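You operate a simulated robot arm through the tools that you are given. There is no shell and no other tool. Be economical: measure what you need, move in short steps, check, and stop when the job is done.

You run a simulated two-armed robot. Do the job below in one go: nothing can be reset, and whatever is moved stays where it is left.

JOB
Hold the slotted basket on the white shelf steady with one hand and put the grommet in it with the other.

The check looks at the end state, three seconds after you hand in, the way a careful person would. Anything else that was tipped, shoved, dropped, spilled or broken makes it a failure.

ROBOT AND FRAMES
Two 7-joint arms with two-finger parallel grippers on one trunk, on a base that drives. Base frame: it is fixed to the floor where the robot stands at the start and does not move with it; the origin is under the middle of the robot, x ahead of it, y to its left, z up. Readings come in m, degrees, newtons and seconds.
The left shoulder is at the start at [0.07, 0.163, 1.07], the right one opposite. With the tool pointing down near the work surface each hand reaches from about 0.38 to 0.88 m from the robot's upright axis, wherever it stands, measured 20 degrees to its own side. Payload 3.43 kg a hand.
The tool frame of a hand sits at the grasp point between the pads (the TCP): z along the fingers, y along the line on which they close. The tips reach 0.034 m beyond it. The gripper opens to 0.128 m. The fingers are 0.024 m wide and 0.012 m thick; the gripper's body (0.048 by 0.13 m) begins 0.096 m behind the TCP.
Orientation is told as [roll, pitch, yaw] about the base's x, y, z axes, in that order, counted from this pose: with the fingers straight down and closing along the base's y, the tool's x points along the base's -x, its y along +y and its z along -z.

CONTROLS
- The arms move only by the tool send_rows. It takes "left_moves", "right_moves" or both (then of equal length, played together; a hand with none holds still); each is a list that holds one entry, the list of rows, each a list of 7 numbers: the finger opening in m, from 0 to 0.128, then the shift along the tool's x, y, z in m, then the turn, a rotation vector about the tool's x, y, z in degrees. In form: [[[hand, tx, ty, tz, ax, ay, az], ...]]. A call has 1 to 8 rows; each row shifts and turns the commanded pose from where the row before left it, along the tool's axes as they then stand. A row lasts 0.2 s, in which the tool goes at most 0.05 m and 8.6 degrees; a call with a longer step from one row to the next is refused whole, and so is a gripper value outside its range. A pose out of reach is approached as far as the arm can. The call stops where the force on the tool passes 40 N (or 10 N more than at its start, if that is more) or the arm is blocked; 0.2 s more then pass. The fingers move at their own pace (about 0.153 m/s each) and stop on an object; they squeeze with about 31 N. The grip force told is the motor's: it shows also when the fingers shut on nothing. Time passes only in rows, and 0.2 s behind the last, so rows that do not move let the fingers close. It gives the time, the measured TCP pose, the force on the tool (base axes), the opening and the grip force at its end, in the units of the frame above (readings bear some noise), with the torque about the TCP (base axes, N m) and any sound that the robot's microphone picked up.
- Cameras (640 x 400 px; columns grow to the right, rows downward): "scene" is now at [0.1246, 0.0538, 1.3192]; the picture's right is [0.59, -0.81, 0.00], its down [-0.30, -0.22, -0.93] and it looks along [0.75, 0.55, -0.37] (base axes); focal length 251 px, centre (320, 200). "left" rides on the left gripper at [0.076, 0.011, -0.16] in its tool frame; the picture's right is [-0.15, 0.99, 0.00], its down [-0.88, -0.13, -0.46] and it looks along [-0.45, -0.07, 0.89] (tool axes); focal length 234 px, centre (320, 200). "right" rides on the right gripper at [0.076, -0.011, -0.16] in its tool frame; the picture's right is [0.15, 0.99, 0.00], its down [-0.88, 0.13, -0.46] and it looks along [-0.45, 0.07, 0.89] (tool axes); focal length 234 px, centre (320, 200). There is no depth. A picture from a camera that has moved, and an enlarged one, comes with that camera's place and axes in the base frame and with its lens.
- get_image(camera): a new picture of that camera. It takes no simulated time.
- move_column(by): slides the trunk up (or, below 0, down) by that many m; the arms and the scene camera ride with it, the base frame stays. It gives what a move gives, with no picture.
- drive_base(legs): drives the robot by 1 to 6 legs, each [ahead, left, turn to the left] in m, m and degrees, along the robot's own axes; the way and the turn of a leg run together, so that a leg with both is an arc; at most 1.5 m and 180 degrees a leg. The arms and the cameras ride along, it lands a little off, and it stops where it bumps. It gives what a move gives.
- turn_head(pan, tilt): turns the head with the scene camera to pan (to the left, within 86 degrees either way) and tilt (down, from -29 to 69), counted from straight ahead of the robot. It gives what a move gives.
- enlarge(camera, box): a new picture of the part [left, top, right, bottom] of that camera's present view, enlarged. It takes no simulated time.
- job_done(): hands the job in; it is judged then, once.

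Go step by step. Nothing tells you exact positions but the pictures and the camera data: compare them with the known pose of the tool, close in by small moves and look again before you grip or let go. The budget is 120 turns and 92 pictures, counting those below and the enlarged ones. Unless the task says otherwise, let go and move clear before handing in, and close with one line.

The tools are called after ">>>" as name(argument=value, ...) on one line, values as JSON. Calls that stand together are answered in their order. send_rows: Moves the arms, as the interface text tells. Its arguments: {"type":"object","properties":{"left_moves":{"type":"array","items":{"type":"array","items":{"type":"array","items":{"type":"number"}}}},"right_moves":{"type":"array","items":{"type":"array","items":{"type":"array","items":{"type":"number"}}}}},"required":[]} The other tools are called the same way: move_column (by) slides the trunk up or down; drive_base (legs) drives the base; turn_head (pan, tilt) turns the head that bears the scene camera; get_image (camera) takes a picture; enlarge (camera, box) takes an enlarged picture of a part of a camera's view; job_done () hands the job in.

At the start:

```text
t: 0.0
left_ee_pos: [0.3999, 0.4525, 1.2101]
left_tcp_rot: [0.0, 0.1, 0.0]
left_ft_force: [0.1, -0.1, 0.2]
left_torque: [0.0, -0.04, 0.02]
left_finger_gap: 0.1279
left_grip_force: 0.1
right_ee_pos: [0.5444, 0.1092, 1.1311]
right_tcp_rot: [-0.1, 0.0, 0.0]
right_ft_force: [-0.5, -0.3, -0.7]
right_torque: [-0.03, -0.02, -0.02]
right_finger_gap: 0.128
right_grip_force: 0.0
trunk travel left (down, up): [-0.55, 0.39]
robot x, y, heading: [0.0019, -0.0003, -0.1]
head pan, tilt: [36.0, 21.8]
```

scene: 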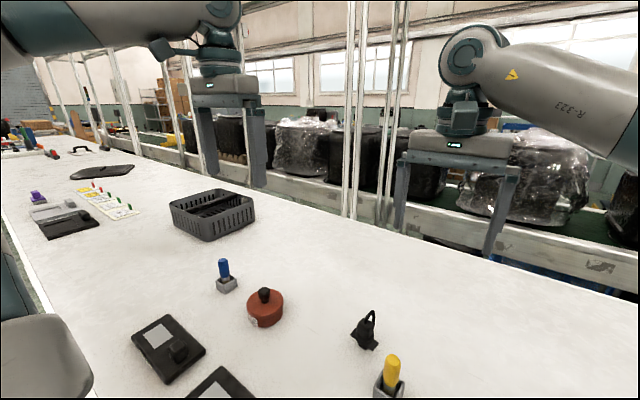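
right: 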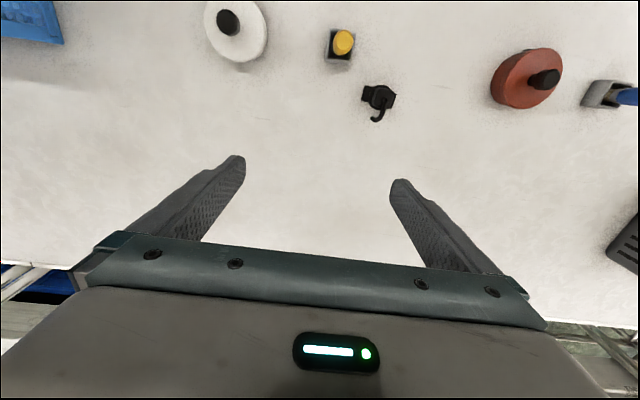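
left: 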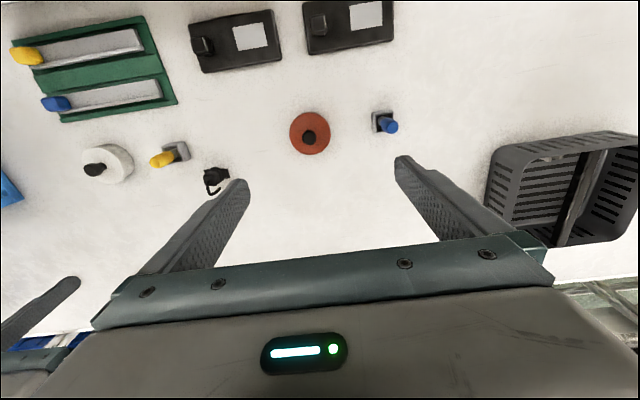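

I see a black slotted basket on the white surface, plus several small items; I don't yet know which one is the grommet. I'll look more closely and scan around.

>>> enlarge(camera="scene", box=[0, 100, 280, 275])

>>> enlarge(camera="scene", box=[120, 225, 420, 400])

>>> turn_head(pan=0, tilt=40)

>>> get_image(camera="scene")

```text
2.29 times, centred on (140, 188) of scene
camera zoom: at [0.1246, 0.0538, 1.3192], right [0.59, -0.81, 0.0], down [-0.3, -0.22, -0.93], along [0.75, 0.55, -0.37], focal length 573 px, centre (731, 229)
```

zoom: 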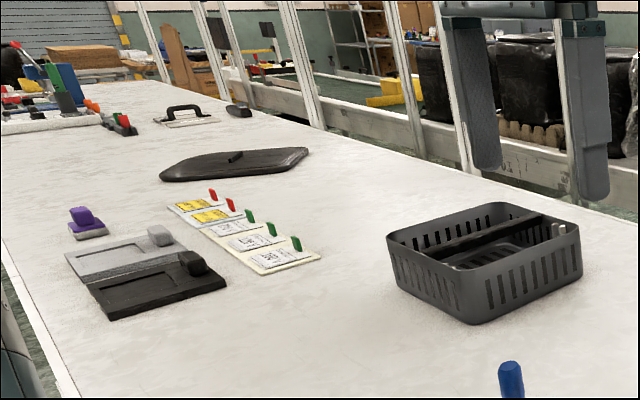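

```text
2.13 times, centred on (270, 312) of scene
camera zoom: at [0.1246, 0.0538, 1.3192], right [0.59, -0.81, 0.0], down [-0.3, -0.22, -0.93], along [0.75, 0.55, -0.37], focal length 535 px, centre (427, -40)
```

zoom: 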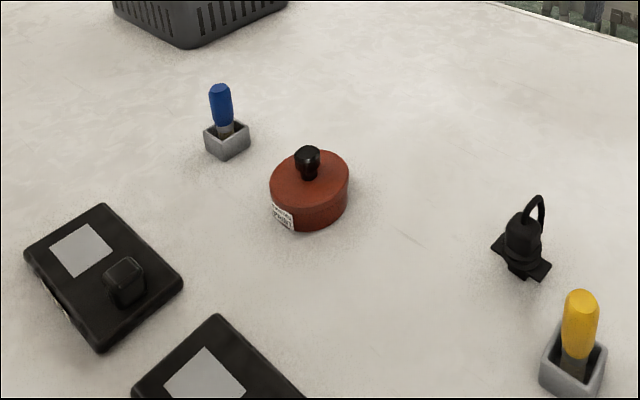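

```text
t: 1.0
left_ee_pos: [0.3996, 0.4525, 1.2102]
left_tcp_rot: [0.0, 0.0, 0.1]
left_ft_force: [-0.4, -0.8, -0.2]
left_torque: [0.01, 0.0, 0.0]
left_finger_gap: 0.1281
left_grip_force: 0.1
right_ee_pos: [0.5456, 0.1106, 1.1313]
right_tcp_rot: [0.0, 0.0, 0.0]
right_ft_force: [-0.1, 0.4, 0.1]
right_torque: [0.0, -0.02, -0.02]
right_finger_gap: 0.1277
right_grip_force: 0.0
trunk travel left (down, up): [-0.55, 0.39]
robot x, y, heading: [-0.001, -0.0026, 0.2]
head pan, tilt: [0.0, 40.0]
```

```text
86 pictures are left
camera scene: at [0.1345, -0.0006, 1.2908], right [0.0, -1.0, 0.0], down [-0.64, 0.0, -0.77], along [0.77, 0.0, -0.64], focal length 251 px, centre (320, 200)
```

scene: 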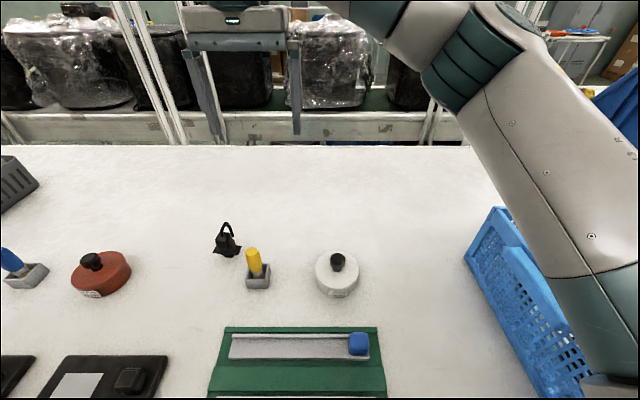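

The black stubby thing with a loop looks like the grommet; there is also a blue perforated crate to the right. I'll check the rest of the scene for other candidates.

>>> enlarge(camera="scene", box=[180, 200, 380, 325])

>>> enlarge(camera="right", box=[310, 20, 470, 140])

>>> turn_head(pan=-50, tilt=30)

>>> get_image(camera="scene")

>>> turn_head(pan=60, tilt=30)

>>> get_image(camera="scene")

```text
3.20 times, centred on (280, 262) of scene
camera zoom: at [0.1345, -0.0006, 1.2908], right [0.0, -1.0, 0.0], down [-0.64, 0.0, -0.77], along [0.77, 0.0, -0.64], focal length 802 px, centre (448, 0)
```

zoom: 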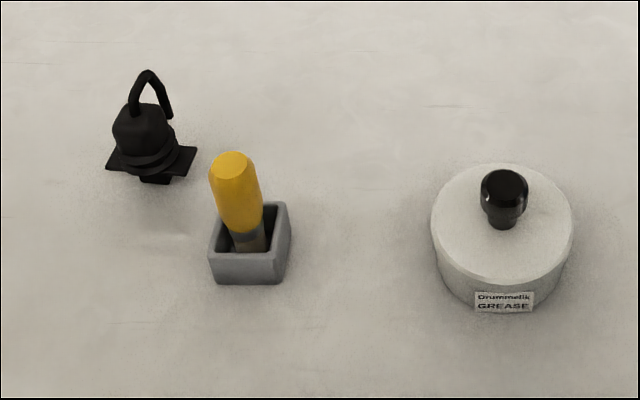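

```text
3.33 times, centred on (390, 80) of right
camera zoom: at [0.4706, 0.0984, 1.2901], right [-0.15, 0.99, 0.0], down [0.88, 0.13, 0.46], along [0.45, 0.07, -0.89], focal length 781 px, centre (87, 600)
```

zoom: 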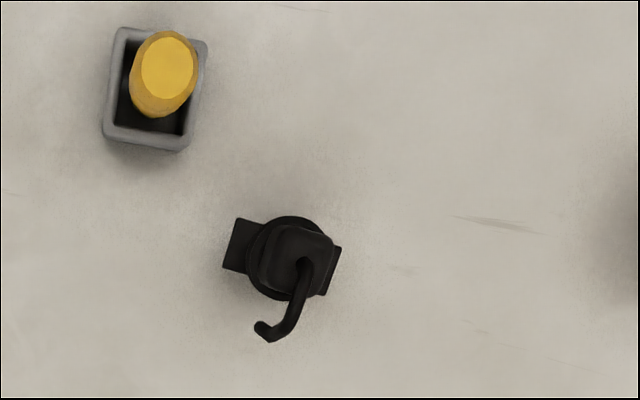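

```text
t: 2.2
left_ee_pos: [0.4, 0.4519, 1.2108]
left_tcp_rot: [0.1, 0.0, -0.1]
left_ft_force: [-0.3, 0.2, 0.8]
left_torque: [0.02, 0.01, -0.03]
left_finger_gap: 0.1277
left_grip_force: 0.0
right_ee_pos: [0.5447, 0.1101, 1.131]
right_tcp_rot: [0.0, 0.0, 0.0]
right_ft_force: [-0.4, -0.2, -0.8]
right_torque: [-0.03, 0.02, 0.01]
right_finger_gap: 0.1282
right_grip_force: 0.1
trunk travel left (down, up): [-0.55, 0.39]
robot x, y, heading: [-0.0015, -0.0041, -0.1]
head pan, tilt: [-50.0, 30.0]
```

```text
83 pictures are left
camera scene: at [0.1077, -0.07, 1.3061], right [-0.77, -0.64, 0.0], down [-0.32, 0.38, -0.87], along [0.56, -0.66, -0.5], focal length 251 px, centre (320, 200)
```

scene: 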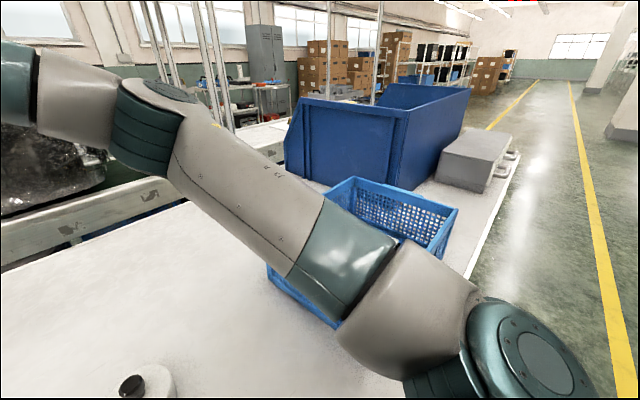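

```text
t: 4.1
left_ee_pos: [0.4005, 0.4526, 1.2113]
left_tcp_rot: [0.0, 0.0, 0.0]
left_ft_force: [0.6, 0.4, 0.0]
left_torque: [0.03, 0.0, 0.01]
left_finger_gap: 0.1281
left_grip_force: 0.1
right_ee_pos: [0.5449, 0.1091, 1.1305]
right_tcp_rot: [0.0, 0.0, 0.1]
right_ft_force: [0.1, 0.0, -0.5]
right_torque: [-0.02, 0.0, -0.03]
right_finger_gap: 0.1281
right_grip_force: 0.2
trunk travel left (down, up): [-0.55, 0.39]
robot x, y, heading: [0.0014, 0.006, 0.0]
head pan, tilt: [60.0, 30.0]
```

```text
82 pictures are left
camera scene: at [0.0947, 0.0776, 1.3061], right [0.87, -0.5, 0.0], down [-0.25, -0.43, -0.87], along [0.43, 0.75, -0.5], focal length 251 px, centre (320, 200)
```

scene: 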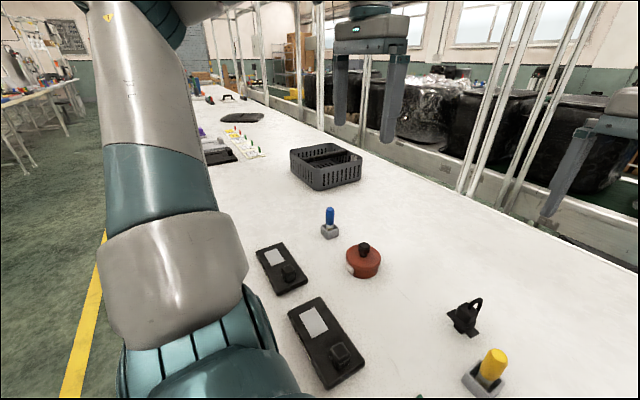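

I take the black plug with the cable tail to be the grommet, at about (0.484, 0.203), and the slotted basket to be centred near (0.66, 1.02). I'll bring the right hand above the grommet for a closer look.

>>> send_rows(right_moves=[[[0.128, 0.0152, 0.0235, 0.028, 0, 0, 0], [0.128, 0.0152, 0.0235, 0.028, 0, 0, 0], [0.128, 0.0152, 0.0235, 0.028, 0, 0, 4], [0.128, 0.0152, 0.0235, 0.028, 0, 0, 8], [0.128, 0, 0, 0, 0, 0, 0]]])

>>> get_image(camera="right")

>>> turn_head(pan=30, tilt=40)

>>> get_image(camera="scene")

```text
t: 5.3
left_ee_pos: [0.3998, 0.4511, 1.2104]
left_tcp_rot: [0.0, 0.0, 0.0]
left_ft_force: [-0.2, -0.6, 0.1]
left_torque: [0.01, -0.02, 0.0]
left_finger_gap: 0.128
left_grip_force: 0.0
right_ee_pos: [0.4869, 0.2052, 1.0169]
right_tcp_rot: [0.0, 0.0, -12.1]
right_ft_force: [-0.3, -0.1, 0.3]
right_torque: [0.03, 0.03, -0.02]
right_finger_gap: 0.1278
right_grip_force: 0.0
trunk travel left (down, up): [-0.55, 0.39]
robot x, y, heading: [-0.0008, 0.001, 0.0]
head pan, tilt: [60.0, 30.0]
```

```text
81 pictures are left
camera right: at [0.4116, 0.2094, 1.1767], right [0.06, 1.0, 0.0], down [0.89, -0.06, 0.46], along [0.46, -0.03, -0.89], focal length 234 px, centre (320, 200)
```

right: 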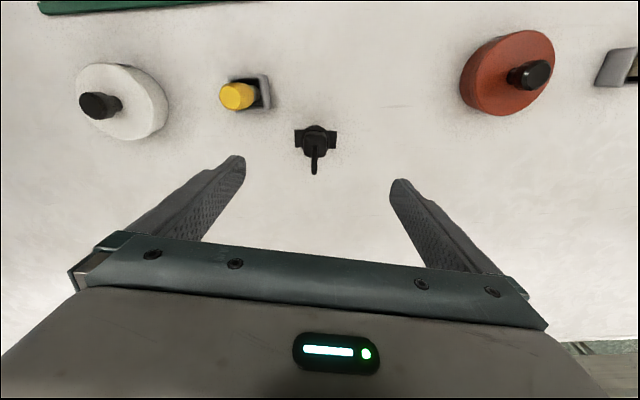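

```text
t: 6.2
left_ee_pos: [0.4002, 0.4528, 1.2114]
left_tcp_rot: [0.0, -0.1, -0.1]
left_ft_force: [-0.3, -0.7, 0.1]
left_torque: [-0.02, -0.01, 0.01]
left_finger_gap: 0.128
left_grip_force: 0.1
right_ee_pos: [0.4863, 0.2059, 1.0175]
right_tcp_rot: [0.0, 0.0, -12.0]
right_ft_force: [-0.6, -0.4, -0.4]
right_torque: [0.02, 0.01, -0.02]
right_finger_gap: 0.1282
right_grip_force: 0.0
trunk travel left (down, up): [-0.55, 0.39]
robot x, y, heading: [-0.0004, 0.0004, 0.1]
head pan, tilt: [30.0, 40.0]
```

```text
80 pictures are left
camera scene: at [0.123, 0.0418, 1.2908], right [0.5, -0.87, 0.0], down [-0.56, -0.32, -0.77], along [0.66, 0.38, -0.64], focal length 251 px, centre (320, 200)
```

scene: 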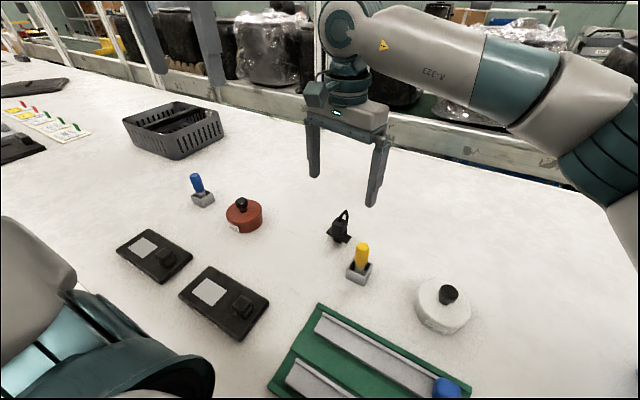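

>>> enlarge(camera="right", box=[265, 100, 375, 190])

>>> enlarge(camera="scene", box=[290, 190, 410, 290])

```text
4.44 times, centred on (320, 145) of right
camera zoom: at [0.4118, 0.2099, 1.1768], right [0.06, 1.0, 0.0], down [0.89, -0.06, 0.46], along [0.45, -0.03, -0.89], focal length 1041 px, centre (320, 444)
```

zoom: 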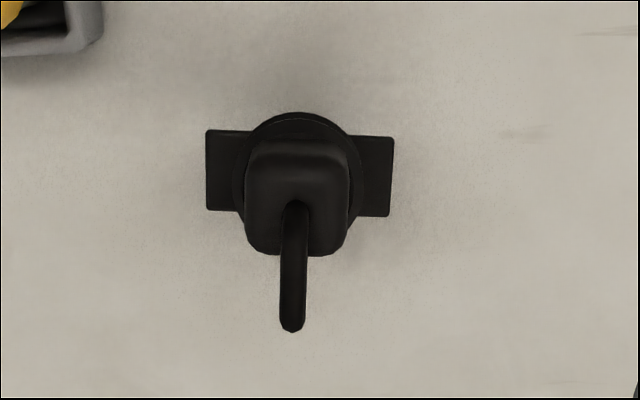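

```text
4.00 times, centred on (350, 240) of scene
camera zoom: at [0.123, 0.0418, 1.2908], right [0.5, -0.87, 0.0], down [-0.56, -0.32, -0.77], along [0.66, 0.38, -0.64], focal length 1002 px, centre (200, 40)
```

zoom: 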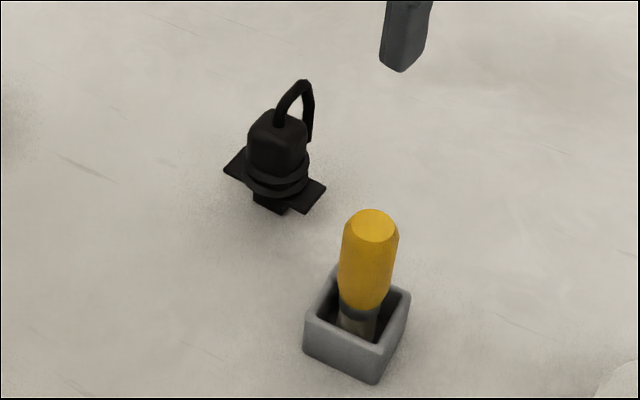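

The grommet stands upright at about (0.480, 0.199), with its body from roughly z 0.875 to 0.912. I'll descend straddling it, fingers closing along the plate's length and tips just above the plate.

>>> send_rows(right_moves=[[[0.09, 0.0051, -0.0077, 0.02, 0, 0, 0], [0.09, 0, 0, 0.03, 0, 0, 0], [0.09, 0, 0, 0.03, 0, 0, 0], [0.09, 0, 0, 0.015, 0, 0, 0], [0.09, 0, 0, 0, 0, 0, 0]]])

>>> get_image(camera="right")

>>> enlarge(camera="scene", box=[270, 150, 430, 270])

```text
t: 7.4
left_ee_pos: [0.3987, 0.4516, 1.2107]
left_tcp_rot: [0.0, 0.0, 0.0]
left_ft_force: [-0.3, 0.0, -0.3]
left_torque: [-0.01, -0.01, -0.01]
left_finger_gap: 0.1277
left_grip_force: 0.0
right_ee_pos: [0.4792, 0.199, 0.9232]
right_tcp_rot: [0.0, 0.0, -12.0]
right_ft_force: [0.0, 0.2, -0.8]
right_torque: [0.01, -0.01, 0.0]
right_finger_gap: 0.09
right_grip_force: 0.1
trunk travel left (down, up): [-0.55, 0.39]
robot x, y, heading: [-0.0012, -0.0005, -0.3]
head pan, tilt: [30.0, 40.0]
```

```text
77 pictures are left
camera right: at [0.4044, 0.2032, 1.0824], right [0.06, 1.0, 0.0], down [0.89, -0.06, 0.46], along [0.45, -0.03, -0.89], focal length 234 px, centre (320, 200)
```

right: 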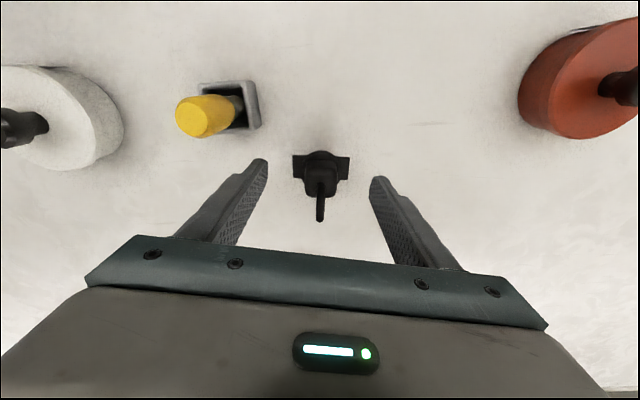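

```text
3.33 times, centred on (350, 210) of scene
camera zoom: at [0.123, 0.0419, 1.2907], right [0.5, -0.87, 0.0], down [-0.56, -0.32, -0.77], along [0.66, 0.38, -0.64], focal length 835 px, centre (220, 167)
```

zoom: 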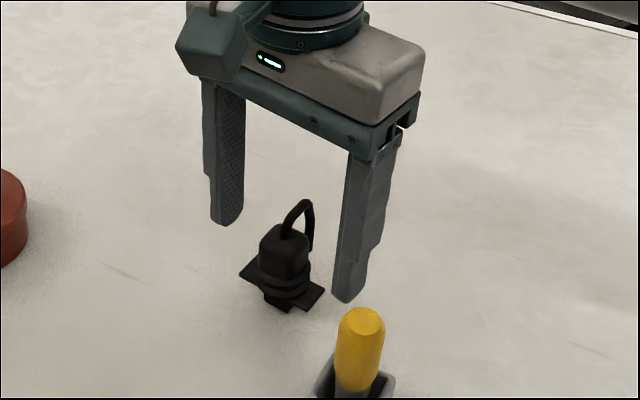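

The fingers straddle the grommet centrally, so I'll go down 16 mm and close.

>>> send_rows(right_moves=[[[0.09, 0, 0, 0.016, 0, 0, 0], [0.06, 0, 0, 0, 0, 0, 0], [0.0, 0, 0, 0, 0, 0, 0], [0.0, 0, 0, 0, 0, 0, 0], [0.0, 0, 0, 0, 0, 0, 0]]])

>>> get_image(camera="right")

>>> enlarge(camera="scene", box=[270, 150, 430, 270])

```text
t: 8.6
left_ee_pos: [0.4, 0.4515, 1.2095]
left_tcp_rot: [0.0, 0.0, 0.1]
left_ft_force: [0.0, 0.0, 0.0]
left_torque: [0.0, 0.02, -0.01]
left_finger_gap: 0.1279
left_grip_force: 0.0
right_ee_pos: [0.4798, 0.1988, 0.9069]
right_tcp_rot: [0.0, 0.0, -12.1]
right_ft_force: [0.3, -0.7, 0.9]
right_torque: [0.03, -0.02, 0.02]
right_finger_gap: 0.0271
right_grip_force: 30.4
trunk travel left (down, up): [-0.55, 0.39]
robot x, y, heading: [-0.0014, 0.0008, 0.2]
head pan, tilt: [30.0, 40.0]
```

```text
75 pictures are left
camera right: at [0.4043, 0.2035, 1.0665], right [0.06, 1.0, 0.0], down [0.89, -0.06, 0.46], along [0.45, -0.03, -0.89], focal length 234 px, centre (320, 200)
```

right: 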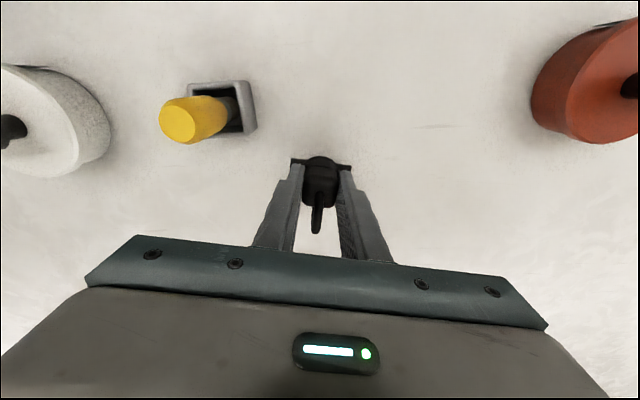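

```text
3.33 times, centred on (350, 210) of scene
camera zoom: at [0.123, 0.0419, 1.2907], right [0.5, -0.87, 0.0], down [-0.56, -0.32, -0.77], along [0.66, 0.38, -0.64], focal length 835 px, centre (220, 167)
```

zoom: 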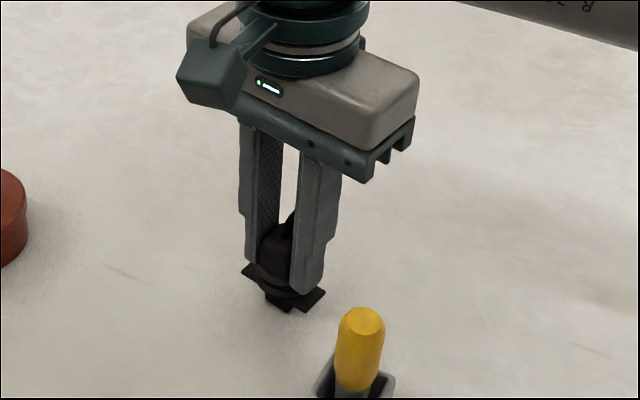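

The grommet body is gripped at a 27 mm opening. Next I'll lift it straight up and check.

>>> send_rows(right_moves=[[[0.0, 0, 0, -0.02, 0, 0, 0], [0.0, 0, 0, -0.04, 0, 0, 0], [0.0, 0, 0, -0.045, 0, 0, 0], [0.0, 0, 0, -0.045, 0, 0, 0], [0.0, 0, 0, -0.045, 0, 0, 0], [0.0, 0, 0, -0.02, 0, 0, 0]]])

>>> get_image(camera="right")

>>> get_image(camera="scene")

```text
t: 10.0
left_ee_pos: [0.4006, 0.4533, 1.2097]
left_tcp_rot: [0.0, 0.0, 0.0]
left_ft_force: [0.7, 0.0, 0.4]
left_torque: [-0.04, -0.01, 0.01]
left_finger_gap: 0.1281
left_grip_force: 0.2
right_ee_pos: [0.4782, 0.1979, 1.1226]
right_tcp_rot: [0.0, 0.0, -12.0]
right_ft_force: [-0.1, -0.3, -0.7]
right_torque: [0.01, 0.0, 0.0]
right_finger_gap: 0.0268
right_grip_force: 31.5
trunk travel left (down, up): [-0.55, 0.39]
robot x, y, heading: [0.0004, -0.0006, -0.3]
head pan, tilt: [30.0, 40.0]
```

```text
73 pictures are left
camera right: at [0.4039, 0.2019, 1.2811], right [0.06, 1.0, 0.0], down [0.89, -0.06, 0.46], along [0.45, -0.03, -0.89], focal length 234 px, centre (320, 200)
```

right: 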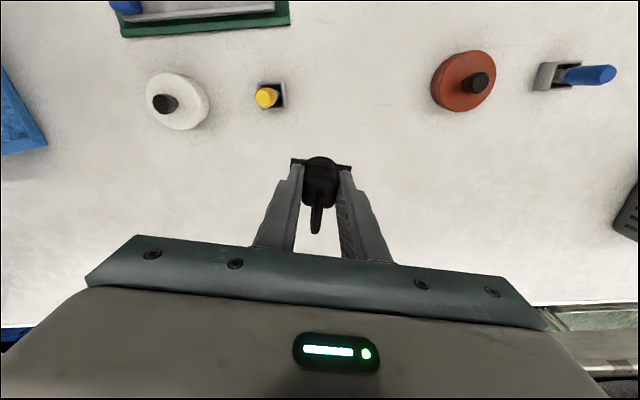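

```text
72 pictures are left
camera scene: at [0.1229, 0.0418, 1.2907], right [0.5, -0.87, 0.0], down [-0.56, -0.32, -0.77], along [0.66, 0.38, -0.64], focal length 251 px, centre (320, 200)
```

scene: 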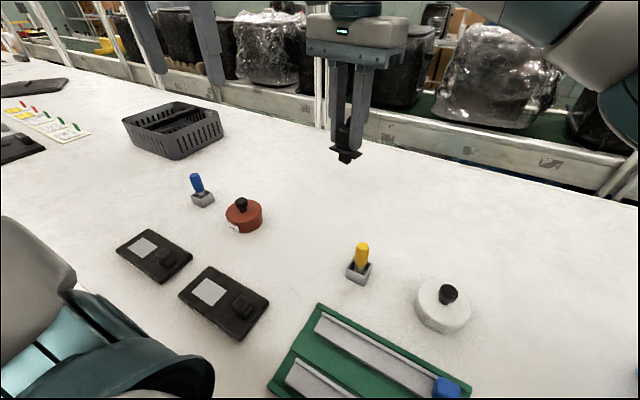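

The grommet is held securely and clear of the table. I'll drive left along the table to stand in front of the basket.

>>> drive_base(legs=[[0, 0.45, 0], [0, 0.45, 0]])

>>> turn_head(pan=8, tilt=42)

>>> get_image(camera="scene")

>>> get_image(camera="left")

>>> get_image(camera="right")

```text
t: 12.1
left_ee_pos: [0.4088, 0.6989, 1.2113]
left_tcp_rot: [0.1, 0.0, -4.0]
left_ft_force: [-0.4, -0.8, 0.3]
left_torque: [0.07, -0.05, 0.0]
left_finger_gap: 0.1281
left_grip_force: 0.1
right_ee_pos: [0.4707, 0.4395, 1.1221]
right_tcp_rot: [0.1, 0.0, -16.0]
right_ft_force: [-0.5, -0.6, 0.1]
right_torque: [0.08, -0.03, 0.04]
right_finger_gap: 0.0273
right_grip_force: 31.4
trunk travel left (down, up): [-0.55, 0.39]
robot x, y, heading: [-0.0202, 0.2767, -4.0]
head pan, tilt: [30.0, 40.0]
stopped in leg 1: the robot was blocked; the commanded pose is now the measured one
```

```text
t: 13.0
left_ee_pos: [0.4122, 0.7036, 1.2088]
left_tcp_rot: [-0.2, 0.1, -4.0]
left_ft_force: [-0.9, 0.6, 0.0]
left_torque: [-0.01, 0.05, 0.01]
left_finger_gap: 0.1277
left_grip_force: 0.1
right_ee_pos: [0.4736, 0.4437, 1.1216]
right_tcp_rot: [0.0, 0.1, -16.1]
right_ft_force: [0.3, -0.7, 0.0]
right_torque: [-0.03, 0.01, -0.02]
right_finger_gap: 0.0269
right_grip_force: 30.8
trunk travel left (down, up): [-0.55, 0.39]
robot x, y, heading: [-0.018, 0.2791, -4.0]
head pan, tilt: [8.0, 42.0]
```

```text
71 pictures are left
camera scene: at [0.1143, 0.2823, 1.2877], right [0.07, -1.0, 0.0], down [-0.67, -0.05, -0.74], along [0.74, 0.05, -0.67], focal length 251 px, centre (320, 200)
```

scene: 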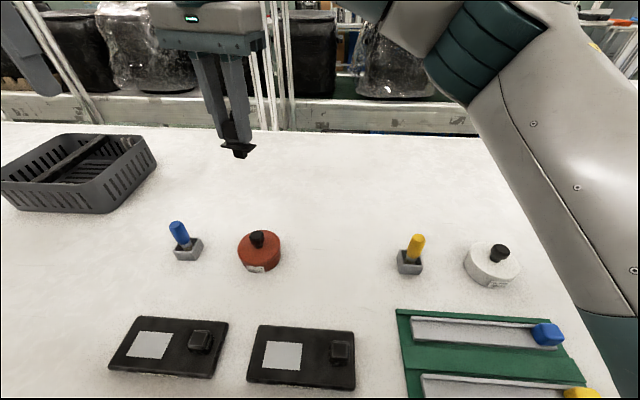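

```text
70 pictures are left
camera left: at [0.3385, 0.7223, 1.3679], right [0.21, 0.98, 0.0], down [0.87, -0.19, 0.45], along [0.44, -0.1, -0.89], focal length 234 px, centre (320, 200)
```

left: 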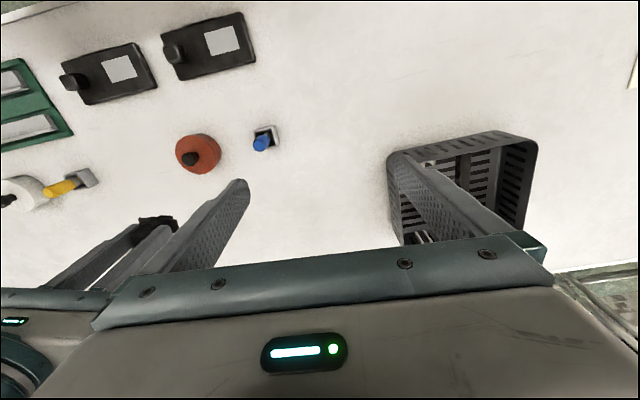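

```text
69 pictures are left
camera right: at [0.3985, 0.4543, 1.2797], right [0.13, 0.99, 0.0], down [0.88, -0.12, 0.45], along [0.45, -0.06, -0.89], focal length 234 px, centre (320, 200)
```

right: 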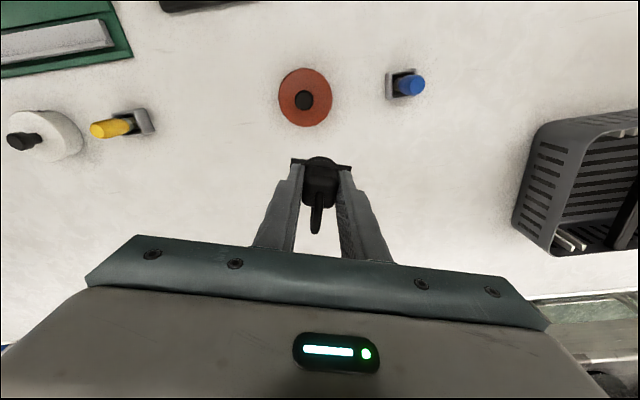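

The base was blocked after about 0.28 m and turned slightly. I'll look down to find what it hit.

>>> turn_head(pan=80, tilt=60)

>>> get_image(camera="scene")

>>> turn_head(pan=86, tilt=30)

>>> get_image(camera="scene")

>>> turn_head(pan=45, tilt=60)

>>> get_image(camera="scene")

```text
t: 14.4
left_ee_pos: [0.412, 0.7034, 1.2102]
left_tcp_rot: [-0.2, 0.1, -4.1]
left_ft_force: [0.0, 0.7, -0.3]
left_torque: [0.0, -0.01, 0.01]
left_finger_gap: 0.1283
left_grip_force: 0.1
right_ee_pos: [0.4722, 0.444, 1.1208]
right_tcp_rot: [-0.1, 0.0, -16.0]
right_ft_force: [0.1, -0.7, -1.7]
right_torque: [-0.03, 0.0, 0.02]
right_finger_gap: 0.0268
right_grip_force: 31.2
trunk travel left (down, up): [-0.55, 0.39]
robot x, y, heading: [-0.0183, 0.277, -4.0]
head pan, tilt: [80.0, 60.0]
```

```text
68 pictures are left
camera scene: at [0.0467, 0.3402, 1.264], right [0.97, -0.24, 0.0], down [-0.21, -0.84, -0.5], along [0.12, 0.48, -0.87], focal length 251 px, centre (320, 200)
```

scene: 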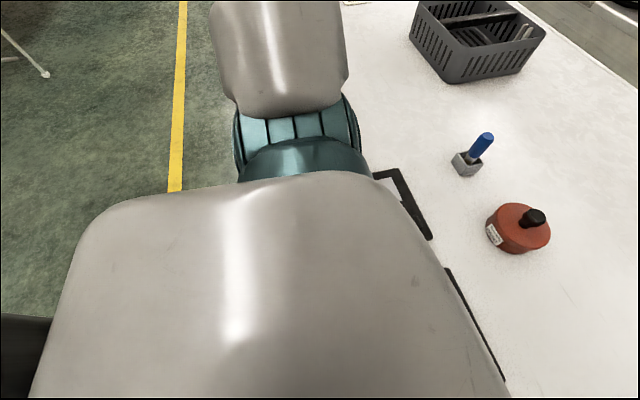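

```text
t: 15.4
left_ee_pos: [0.4129, 0.7028, 1.2095]
left_tcp_rot: [-0.1, 0.2, -4.0]
left_ft_force: [0.6, 0.0, -0.5]
left_torque: [0.02, 0.0, 0.02]
left_finger_gap: 0.1283
left_grip_force: 0.0
right_ee_pos: [0.4722, 0.443, 1.1212]
right_tcp_rot: [-0.1, 0.0, -16.1]
right_ft_force: [-1.5, -0.6, -0.3]
right_torque: [0.02, 0.0, 0.01]
right_finger_gap: 0.0269
right_grip_force: 31.0
trunk travel left (down, up): [-0.55, 0.39]
robot x, y, heading: [-0.0192, 0.2809, -3.8]
head pan, tilt: [85.9, 30.0]
```

```text
67 pictures are left
camera scene: at [0.0432, 0.365, 1.306], right [0.99, -0.14, 0.0], down [-0.07, -0.5, -0.87], along [0.12, 0.86, -0.5], focal length 251 px, centre (320, 200)
```

scene: 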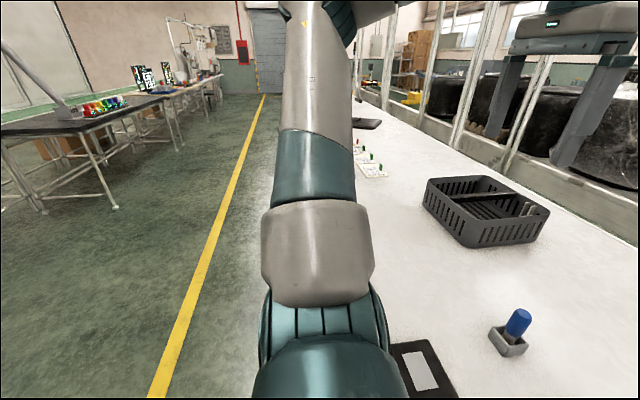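

```text
t: 16.5
left_ee_pos: [0.4118, 0.7022, 1.2098]
left_tcp_rot: [-0.2, 0.0, -4.0]
left_ft_force: [0.2, 0.1, 0.2]
left_torque: [0.0, -0.02, 0.02]
left_finger_gap: 0.1281
left_grip_force: 0.1
right_ee_pos: [0.4737, 0.4441, 1.1212]
right_tcp_rot: [-0.1, 0.0, -16.0]
right_ft_force: [-0.2, 0.5, -0.8]
right_torque: [0.0, -0.01, -0.04]
right_finger_gap: 0.0271
right_grip_force: 30.8
trunk travel left (down, up): [-0.55, 0.39]
robot x, y, heading: [-0.0199, 0.2807, -4.0]
head pan, tilt: [45.0, 60.0]
```

```text
66 pictures are left
camera scene: at [0.0807, 0.3192, 1.264], right [0.66, -0.75, 0.0], down [-0.65, -0.57, -0.5], along [0.38, 0.33, -0.87], focal length 251 px, centre (320, 200)
```

scene: 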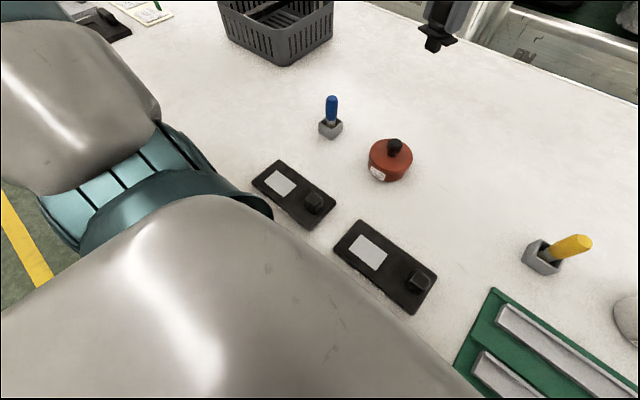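

Nothing on the table is touched; most likely the base, which reaches under the table edge, hit a table leg. I'll back off, straighten, go left clear of the table, then creep forward.

>>> drive_base(legs=[[-0.3, 0, 0], [0, 0, 4]])

>>> turn_head(pan=86, tilt=45)

>>> get_image(camera="scene")

>>> turn_head(pan=30, tilt=65)

>>> get_image(camera="scene")

```text
t: 18.9
left_ee_pos: [0.0899, 0.7513, 1.2091]
left_tcp_rot: [-0.1, 0.1, -0.2]
left_ft_force: [-0.1, -0.1, 0.7]
left_torque: [0.02, 0.02, 0.0]
left_finger_gap: 0.1281
left_grip_force: 0.0
right_ee_pos: [0.1677, 0.4971, 1.1212]
right_tcp_rot: [-0.1, 0.1, -12.1]
right_ft_force: [-0.1, 0.4, -0.1]
right_torque: [0.0, -0.01, -0.03]
right_finger_gap: 0.0267
right_grip_force: 30.9
trunk travel left (down, up): [-0.55, 0.39]
robot x, y, heading: [-0.314, 0.3007, -0.1]
head pan, tilt: [45.0, 60.0]
```

```text
t: 20.0
left_ee_pos: [0.0888, 0.7519, 1.2087]
left_tcp_rot: [-0.1, 0.1, -0.2]
left_ft_force: [0.1, -1.0, 0.1]
left_torque: [0.02, 0.0, 0.01]
left_finger_gap: 0.128
left_grip_force: 0.0
right_ee_pos: [0.1666, 0.4962, 1.1212]
right_tcp_rot: [-0.1, 0.0, -12.1]
right_ft_force: [0.4, -0.1, -0.2]
right_torque: [0.0, -0.03, -0.02]
right_finger_gap: 0.027
right_grip_force: 30.7
trunk travel left (down, up): [-0.55, 0.39]
robot x, y, heading: [-0.3131, 0.3021, -0.4]
head pan, tilt: [85.9, 45.0]
```

```text
65 pictures are left
camera scene: at [-0.2577, 0.381, 1.2834], right [1.0, -0.08, 0.0], down [-0.05, -0.71, -0.71], along [0.05, 0.7, -0.71], focal length 251 px, centre (320, 200)
```

scene: 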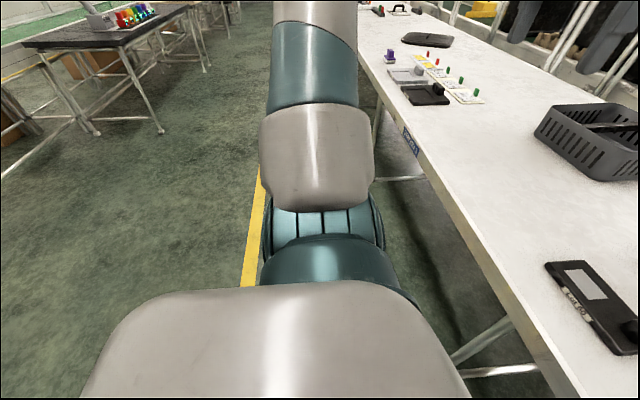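

```text
t: 21.3
left_ee_pos: [0.0882, 0.7523, 1.2095]
left_tcp_rot: [-0.1, 0.1, -0.3]
left_ft_force: [0.9, 0.2, 0.2]
left_torque: [0.04, -0.02, -0.01]
left_finger_gap: 0.1281
left_grip_force: 0.1
right_ee_pos: [0.1658, 0.4973, 1.1204]
right_tcp_rot: [-0.1, 0.1, -12.3]
right_ft_force: [0.5, -0.1, -1.1]
right_torque: [0.03, 0.01, -0.05]
right_finger_gap: 0.0269
right_grip_force: 31.0
trunk travel left (down, up): [-0.55, 0.39]
robot x, y, heading: [-0.3097, 0.2974, -0.4]
head pan, tilt: [30.0, 65.0]
```

```text
64 pictures are left
camera scene: at [-0.2111, 0.33, 1.2584], right [0.5, -0.87, 0.0], down [-0.79, -0.45, -0.42], along [0.37, 0.21, -0.91], focal length 251 px, centre (320, 200)
```

scene: 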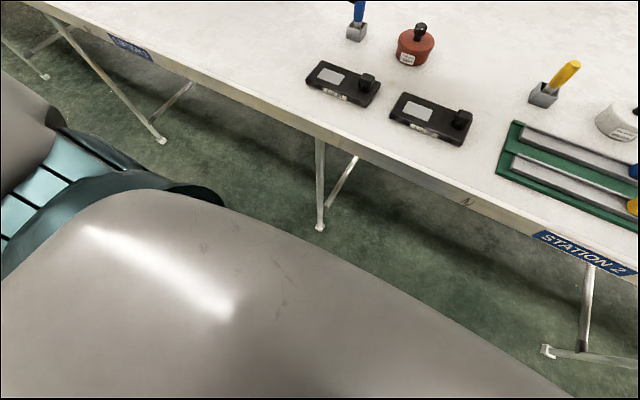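

I can see table legs at y≈0.55 and y≈1.67, so the base fits between them at about y 0.98. I'll go left there, then ahead.

>>> drive_base(legs=[[0, 0.68, 0.3], [0.25, 0, 0]])

>>> turn_head(pan=0, tilt=42)

>>> get_image(camera="scene")

>>> get_image(camera="left")

>>> get_image(camera="right")

```text
t: 26.4
left_ee_pos: [0.3321, 1.4249, 1.2097]
left_tcp_rot: [-0.1, 0.1, 0.5]
left_ft_force: [-0.1, 0.1, -0.4]
left_torque: [0.01, 0.04, -0.02]
left_finger_gap: 0.128
left_grip_force: 0.1
right_ee_pos: [0.4143, 1.1715, 1.1206]
right_tcp_rot: [-0.2, 0.1, -11.5]
right_ft_force: [0.0, -0.1, -1.4]
right_torque: [0.0, -0.02, 0.03]
right_finger_gap: 0.0268
right_grip_force: 30.5
trunk travel left (down, up): [-0.55, 0.39]
robot x, y, heading: [-0.0618, 0.9691, 0.8]
head pan, tilt: [30.0, 65.0]
```

```text
t: 27.3
left_ee_pos: [0.3323, 1.4247, 1.2097]
left_tcp_rot: [-0.2, 0.1, 0.4]
left_ft_force: [-0.1, 0.2, 0.1]
left_torque: [0.0, -0.03, -0.02]
left_finger_gap: 0.1278
left_grip_force: 0.1
right_ee_pos: [0.4129, 1.1696, 1.1209]
right_tcp_rot: [-0.2, 0.0, -11.6]
right_ft_force: [0.3, 0.5, -1.2]
right_torque: [0.04, 0.0, 0.01]
right_finger_gap: 0.0268
right_grip_force: 31.0
trunk travel left (down, up): [-0.55, 0.39]
robot x, y, heading: [-0.063, 0.9658, 0.3]
head pan, tilt: [0.0, 42.0]
```

```text
63 pictures are left
camera scene: at [0.0692, 0.9694, 1.2878], right [0.01, -1.0, 0.0], down [-0.67, -0.01, -0.74], along [0.74, 0.01, -0.67], focal length 251 px, centre (320, 200)
```

scene: 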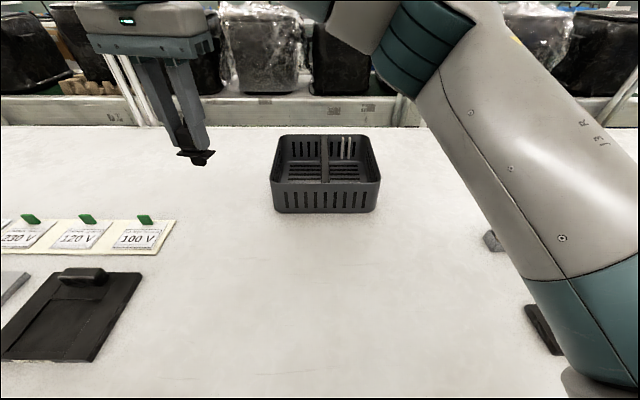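

```text
62 pictures are left
camera left: at [0.2577, 1.4369, 1.3686], right [0.14, 0.99, 0.0], down [0.88, -0.12, 0.45], along [0.45, -0.06, -0.89], focal length 234 px, centre (320, 200)
```

left: 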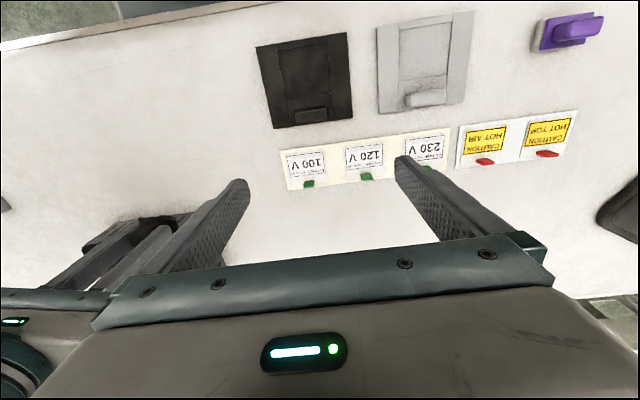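

```text
61 pictures are left
camera right: at [0.3384, 1.1745, 1.2802], right [0.05, 1.0, 0.0], down [0.89, -0.05, 0.46], along [0.45, -0.03, -0.89], focal length 234 px, centre (320, 200)
```

right: 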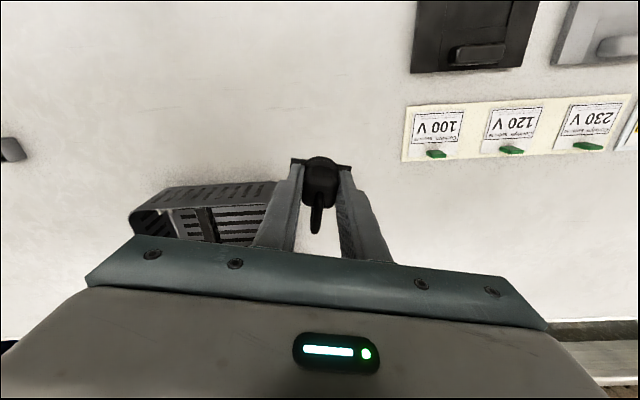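

The basket now sits straight ahead, about x 0.52–0.74, y 0.84–1.10, with its rim near z 0.935. I'll take a closer look at its inside.

>>> enlarge(camera="scene", box=[250, 120, 400, 220])

```text
4.00 times, centred on (325, 170) of scene
camera zoom: at [0.0692, 0.9694, 1.2878], right [0.01, -1.0, 0.0], down [-0.67, -0.01, -0.74], along [0.74, 0.01, -0.67], focal length 1002 px, centre (300, 320)
```

zoom: 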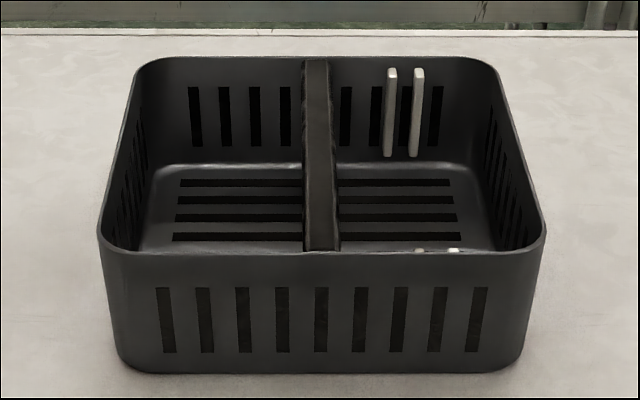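

I'll put the grommet into the right-hand compartment with the right hand, and hold the left wall of the basket with the left hand. First I'm moving the right hand over the right compartment, high up.

>>> send_rows(right_moves=[[[0, 0, 0, 0, 0, 0, -5.8], [0, 0, 0, 0, 0, 0, -5.8]]])

>>> send_rows(right_moves=[[[0, -0.0271, -0.0337, 0, 0, 0, 0], [0, -0.0271, -0.0337, 0, 0, 0, 0], [0, -0.0271, -0.0337, 0, 0, 0, 0], [0, -0.0271, -0.0337, 0, 0, 0, 0], [0, -0.0271, -0.0337, 0, 0, 0, 0], [0, -0.0271, -0.0337, 0, 0, 0, 0], [0, -0.0271, -0.0337, 0, 0, 0, 0], [0, -0.0271, -0.0337, 0, 0, 0, 0]]])

>>> get_image(camera="right")

>>> get_image(camera="scene")

```text
t: 27.9
left_ee_pos: [0.3334, 1.4243, 1.2094]
left_tcp_rot: [-0.2, 0.1, 0.5]
left_ft_force: [-0.4, 1.3, 0.2]
left_torque: [0.0, 0.02, 0.02]
left_finger_gap: 0.128
left_grip_force: 0.0
right_ee_pos: [0.4143, 1.1708, 1.1197]
right_tcp_rot: [-0.1, 0.0, 0.1]
right_ft_force: [1.0, -0.6, -0.5]
right_torque: [-0.02, -0.01, -0.03]
right_finger_gap: 0.0269
right_grip_force: 31.3
trunk travel left (down, up): [-0.55, 0.39]
robot x, y, heading: [-0.0666, 0.9706, 0.2]
head pan, tilt: [0.0, 42.0]
```

```text
t: 29.7
left_ee_pos: [0.3331, 1.4227, 1.2098]
left_tcp_rot: [-0.1, 0.0, 0.5]
left_ft_force: [-0.3, 0.4, 0.0]
left_torque: [0.02, 0.01, 0.0]
left_finger_gap: 0.1279
left_grip_force: 0.1
right_ee_pos: [0.633, 0.9, 1.1208]
right_tcp_rot: [0.1, 0.1, 0.0]
right_ft_force: [0.7, 0.5, -1.4]
right_torque: [0.0, 0.05, -0.02]
right_finger_gap: 0.027
right_grip_force: 31.5
trunk travel left (down, up): [-0.55, 0.39]
robot x, y, heading: [-0.0646, 0.9738, 0.4]
head pan, tilt: [0.0, 42.0]
```

```text
59 pictures are left
camera right: at [0.5591, 0.8884, 1.2806], right [-0.15, 0.99, 0.0], down [0.88, 0.13, 0.45], along [0.45, 0.07, -0.89], focal length 234 px, centre (320, 200)
```

right: 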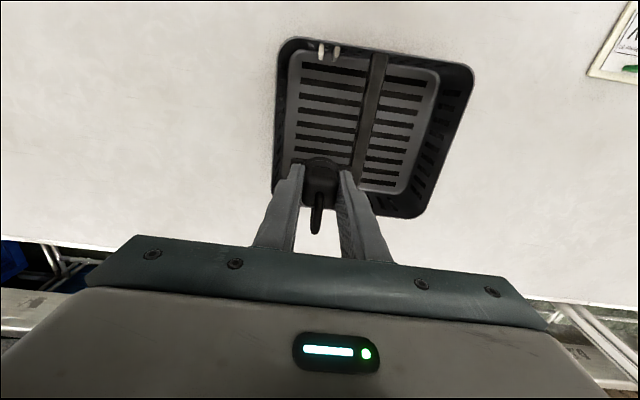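

```text
58 pictures are left
camera scene: at [0.07, 0.9683, 1.2877], right [0.01, -1.0, 0.0], down [-0.67, 0.0, -0.74], along [0.74, 0.01, -0.67], focal length 251 px, centre (320, 200)
```

scene: 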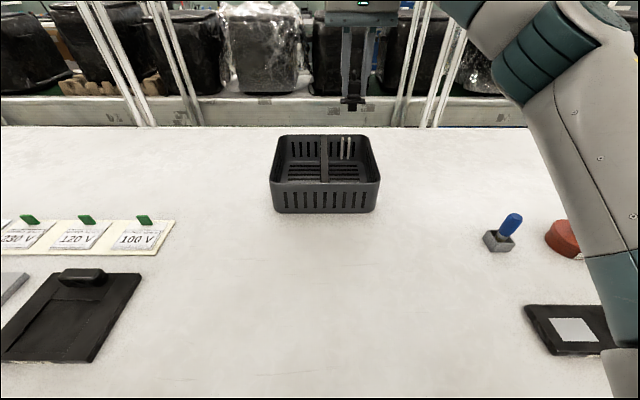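

Basket estimates agree: its left rim is at y≈1.087. I'm now bringing the left hand over toward that wall, staying high.

>>> send_rows(left_moves=[[[0.128, -0.0325, -0.0355, 0, 0, 0, 0], [0.128, -0.0325, -0.0355, 0, 0, 0, 0], [0.128, -0.0325, -0.0355, 0, 0, 0, 0], [0.128, -0.0325, -0.0355, 0, 0, 0, 0], [0.128, -0.0325, -0.0355, 0, 0, 0, 0], [0.128, -0.0325, -0.0355, 0, 0, 0, 0], [0.128, -0.0325, -0.0355, 0, 0, 0, 0], [0.07, -0.0325, -0.0355, 0, 0, 0, 0]]])

>>> send_rows(left_moves=[[[0.07, -0.02, -0.025, 0.0, 0, 0, 0], [0.07, -0.017, -0.025, 0.03, 0, 0, 0], [0.07, 0, 0, 0.04, 0, 0, 0], [0.07, 0, 0, 0.04, 0, 0, 0], [0.07, 0, 0, 0.04, 0, 0, 0]]])

>>> get_image(camera="left")

>>> get_image(camera="scene")

```text
t: 31.5
left_ee_pos: [0.5357, 1.2037, 1.1827]
left_tcp_rot: [-0.2, 0.1, 0.4]
left_ft_force: [0.2, 0.3, 0.0]
left_torque: [0.03, 0.0, -0.01]
left_finger_gap: 0.0699
left_grip_force: 0.1
left hand out of reach, approached as far as the arm can: row 6, 7, 8
right_ee_pos: [0.6318, 0.9019, 1.1229]
right_tcp_rot: [0.0, 0.1, 0.0]
right_ft_force: [-0.8, 0.0, -0.3]
right_torque: [-0.03, -0.01, 0.0]
right_finger_gap: 0.0266
right_grip_force: 31.4
trunk travel left (down, up): [-0.55, 0.39]
robot x, y, heading: [-0.0658, 0.9692, 0.6]
head pan, tilt: [0.0, 42.0]
```

```text
t: 32.7
left_ee_pos: [0.5411, 1.1932, 1.0289]
left_tcp_rot: [-0.2, 0.2, 0.5]
left_ft_force: [-0.1, 0.3, -0.1]
left_torque: [-0.01, 0.01, 0.01]
left_finger_gap: 0.0698
left_grip_force: 0.2
left hand out of reach, approached as far as the arm can: row 1, 2
right_ee_pos: [0.6324, 0.9023, 1.1221]
right_tcp_rot: [0.1, 0.0, 0.1]
right_ft_force: [0.5, -0.6, -0.5]
right_torque: [-0.02, 0.0, -0.01]
right_finger_gap: 0.0267
right_grip_force: 31.1
trunk travel left (down, up): [-0.55, 0.39]
robot x, y, heading: [-0.0667, 0.9673, 0.5]
head pan, tilt: [0.0, 42.0]
```

```text
57 pictures are left
camera left: at [0.4673, 1.2056, 1.1891], right [0.14, 0.99, 0.0], down [0.88, -0.12, 0.45], along [0.45, -0.06, -0.89], focal length 234 px, centre (320, 200)
```

left: 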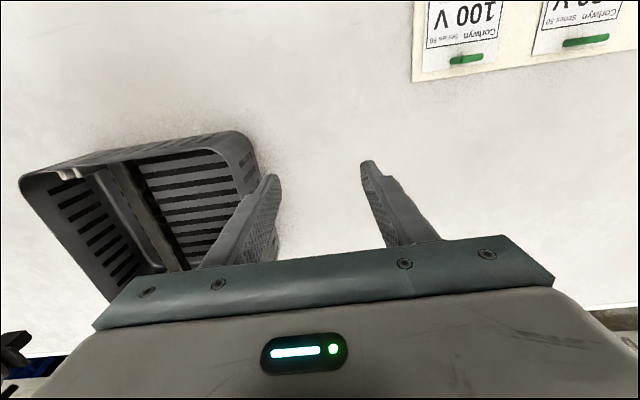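

```text
56 pictures are left
camera scene: at [0.0701, 0.9694, 1.2877], right [0.01, -1.0, 0.0], down [-0.67, -0.01, -0.74], along [0.74, 0.01, -0.67], focal length 251 px, centre (320, 200)
```

scene: 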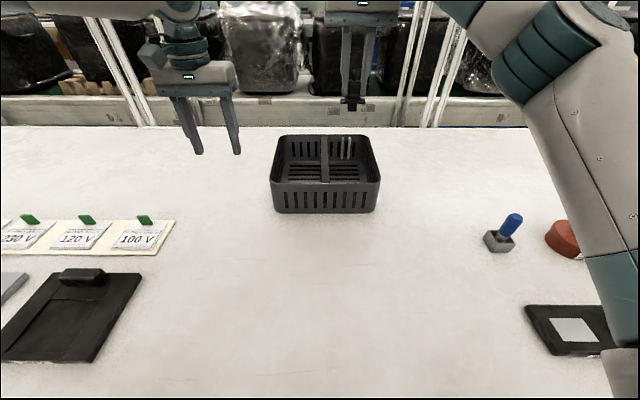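

The left hand is lower and in reach again, at (0.541, 1.193). I'll move it over the left wall.

>>> send_rows(left_moves=[[[0.07, -0.029, -0.035, 0, 0, 0, 0], [0.07, -0.03, -0.035, 0, 0, 0, 0], [0.07, -0.03, -0.036, 0, 0, 0, 0], [0.07, 0, 0, 0, 0, 0, 0]]])

>>> get_image(camera="left")

>>> get_image(camera="scene")

```text
t: 33.7
left_ee_pos: [0.5678, 1.1632, 1.0165]
left_tcp_rot: [-0.2, 0.1, 0.5]
left_ft_force: [-0.6, -0.5, 0.1]
left_torque: [-0.01, 0.02, 0.01]
left_finger_gap: 0.0702
left_grip_force: 0.0
left hand out of reach, approached as far as the arm can: row 1, 2, 3
right_ee_pos: [0.6329, 0.9025, 1.1205]
right_tcp_rot: [0.1, 0.1, 0.1]
right_ft_force: [0.9, 0.2, 0.2]
right_torque: [0.01, -0.02, -0.02]
right_finger_gap: 0.0267
right_grip_force: 30.6
trunk travel left (down, up): [-0.55, 0.39]
robot x, y, heading: [-0.0644, 0.9689, 0.4]
head pan, tilt: [0.0, 42.0]
```

```text
55 pictures are left
camera left: at [0.4923, 1.1759, 1.1758], right [0.14, 0.99, 0.0], down [0.88, -0.12, 0.46], along [0.45, -0.07, -0.89], focal length 234 px, centre (320, 200)
```

left: 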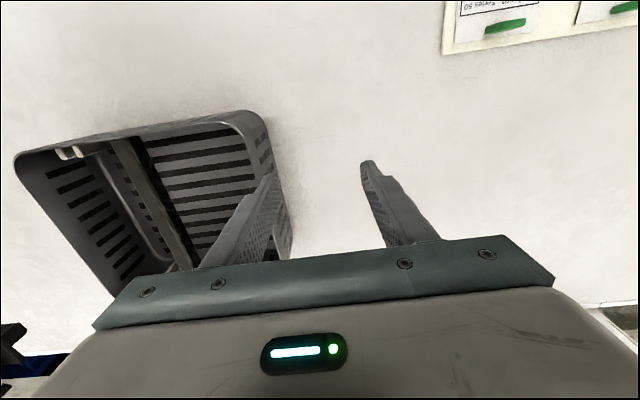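

```text
54 pictures are left
camera scene: at [0.07, 0.9694, 1.2877], right [0.01, -1.0, 0.0], down [-0.67, -0.01, -0.74], along [0.74, 0.01, -0.67], focal length 251 px, centre (320, 200)
```

scene: 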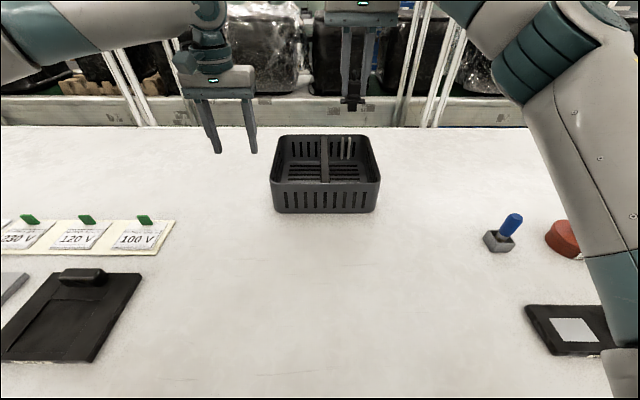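

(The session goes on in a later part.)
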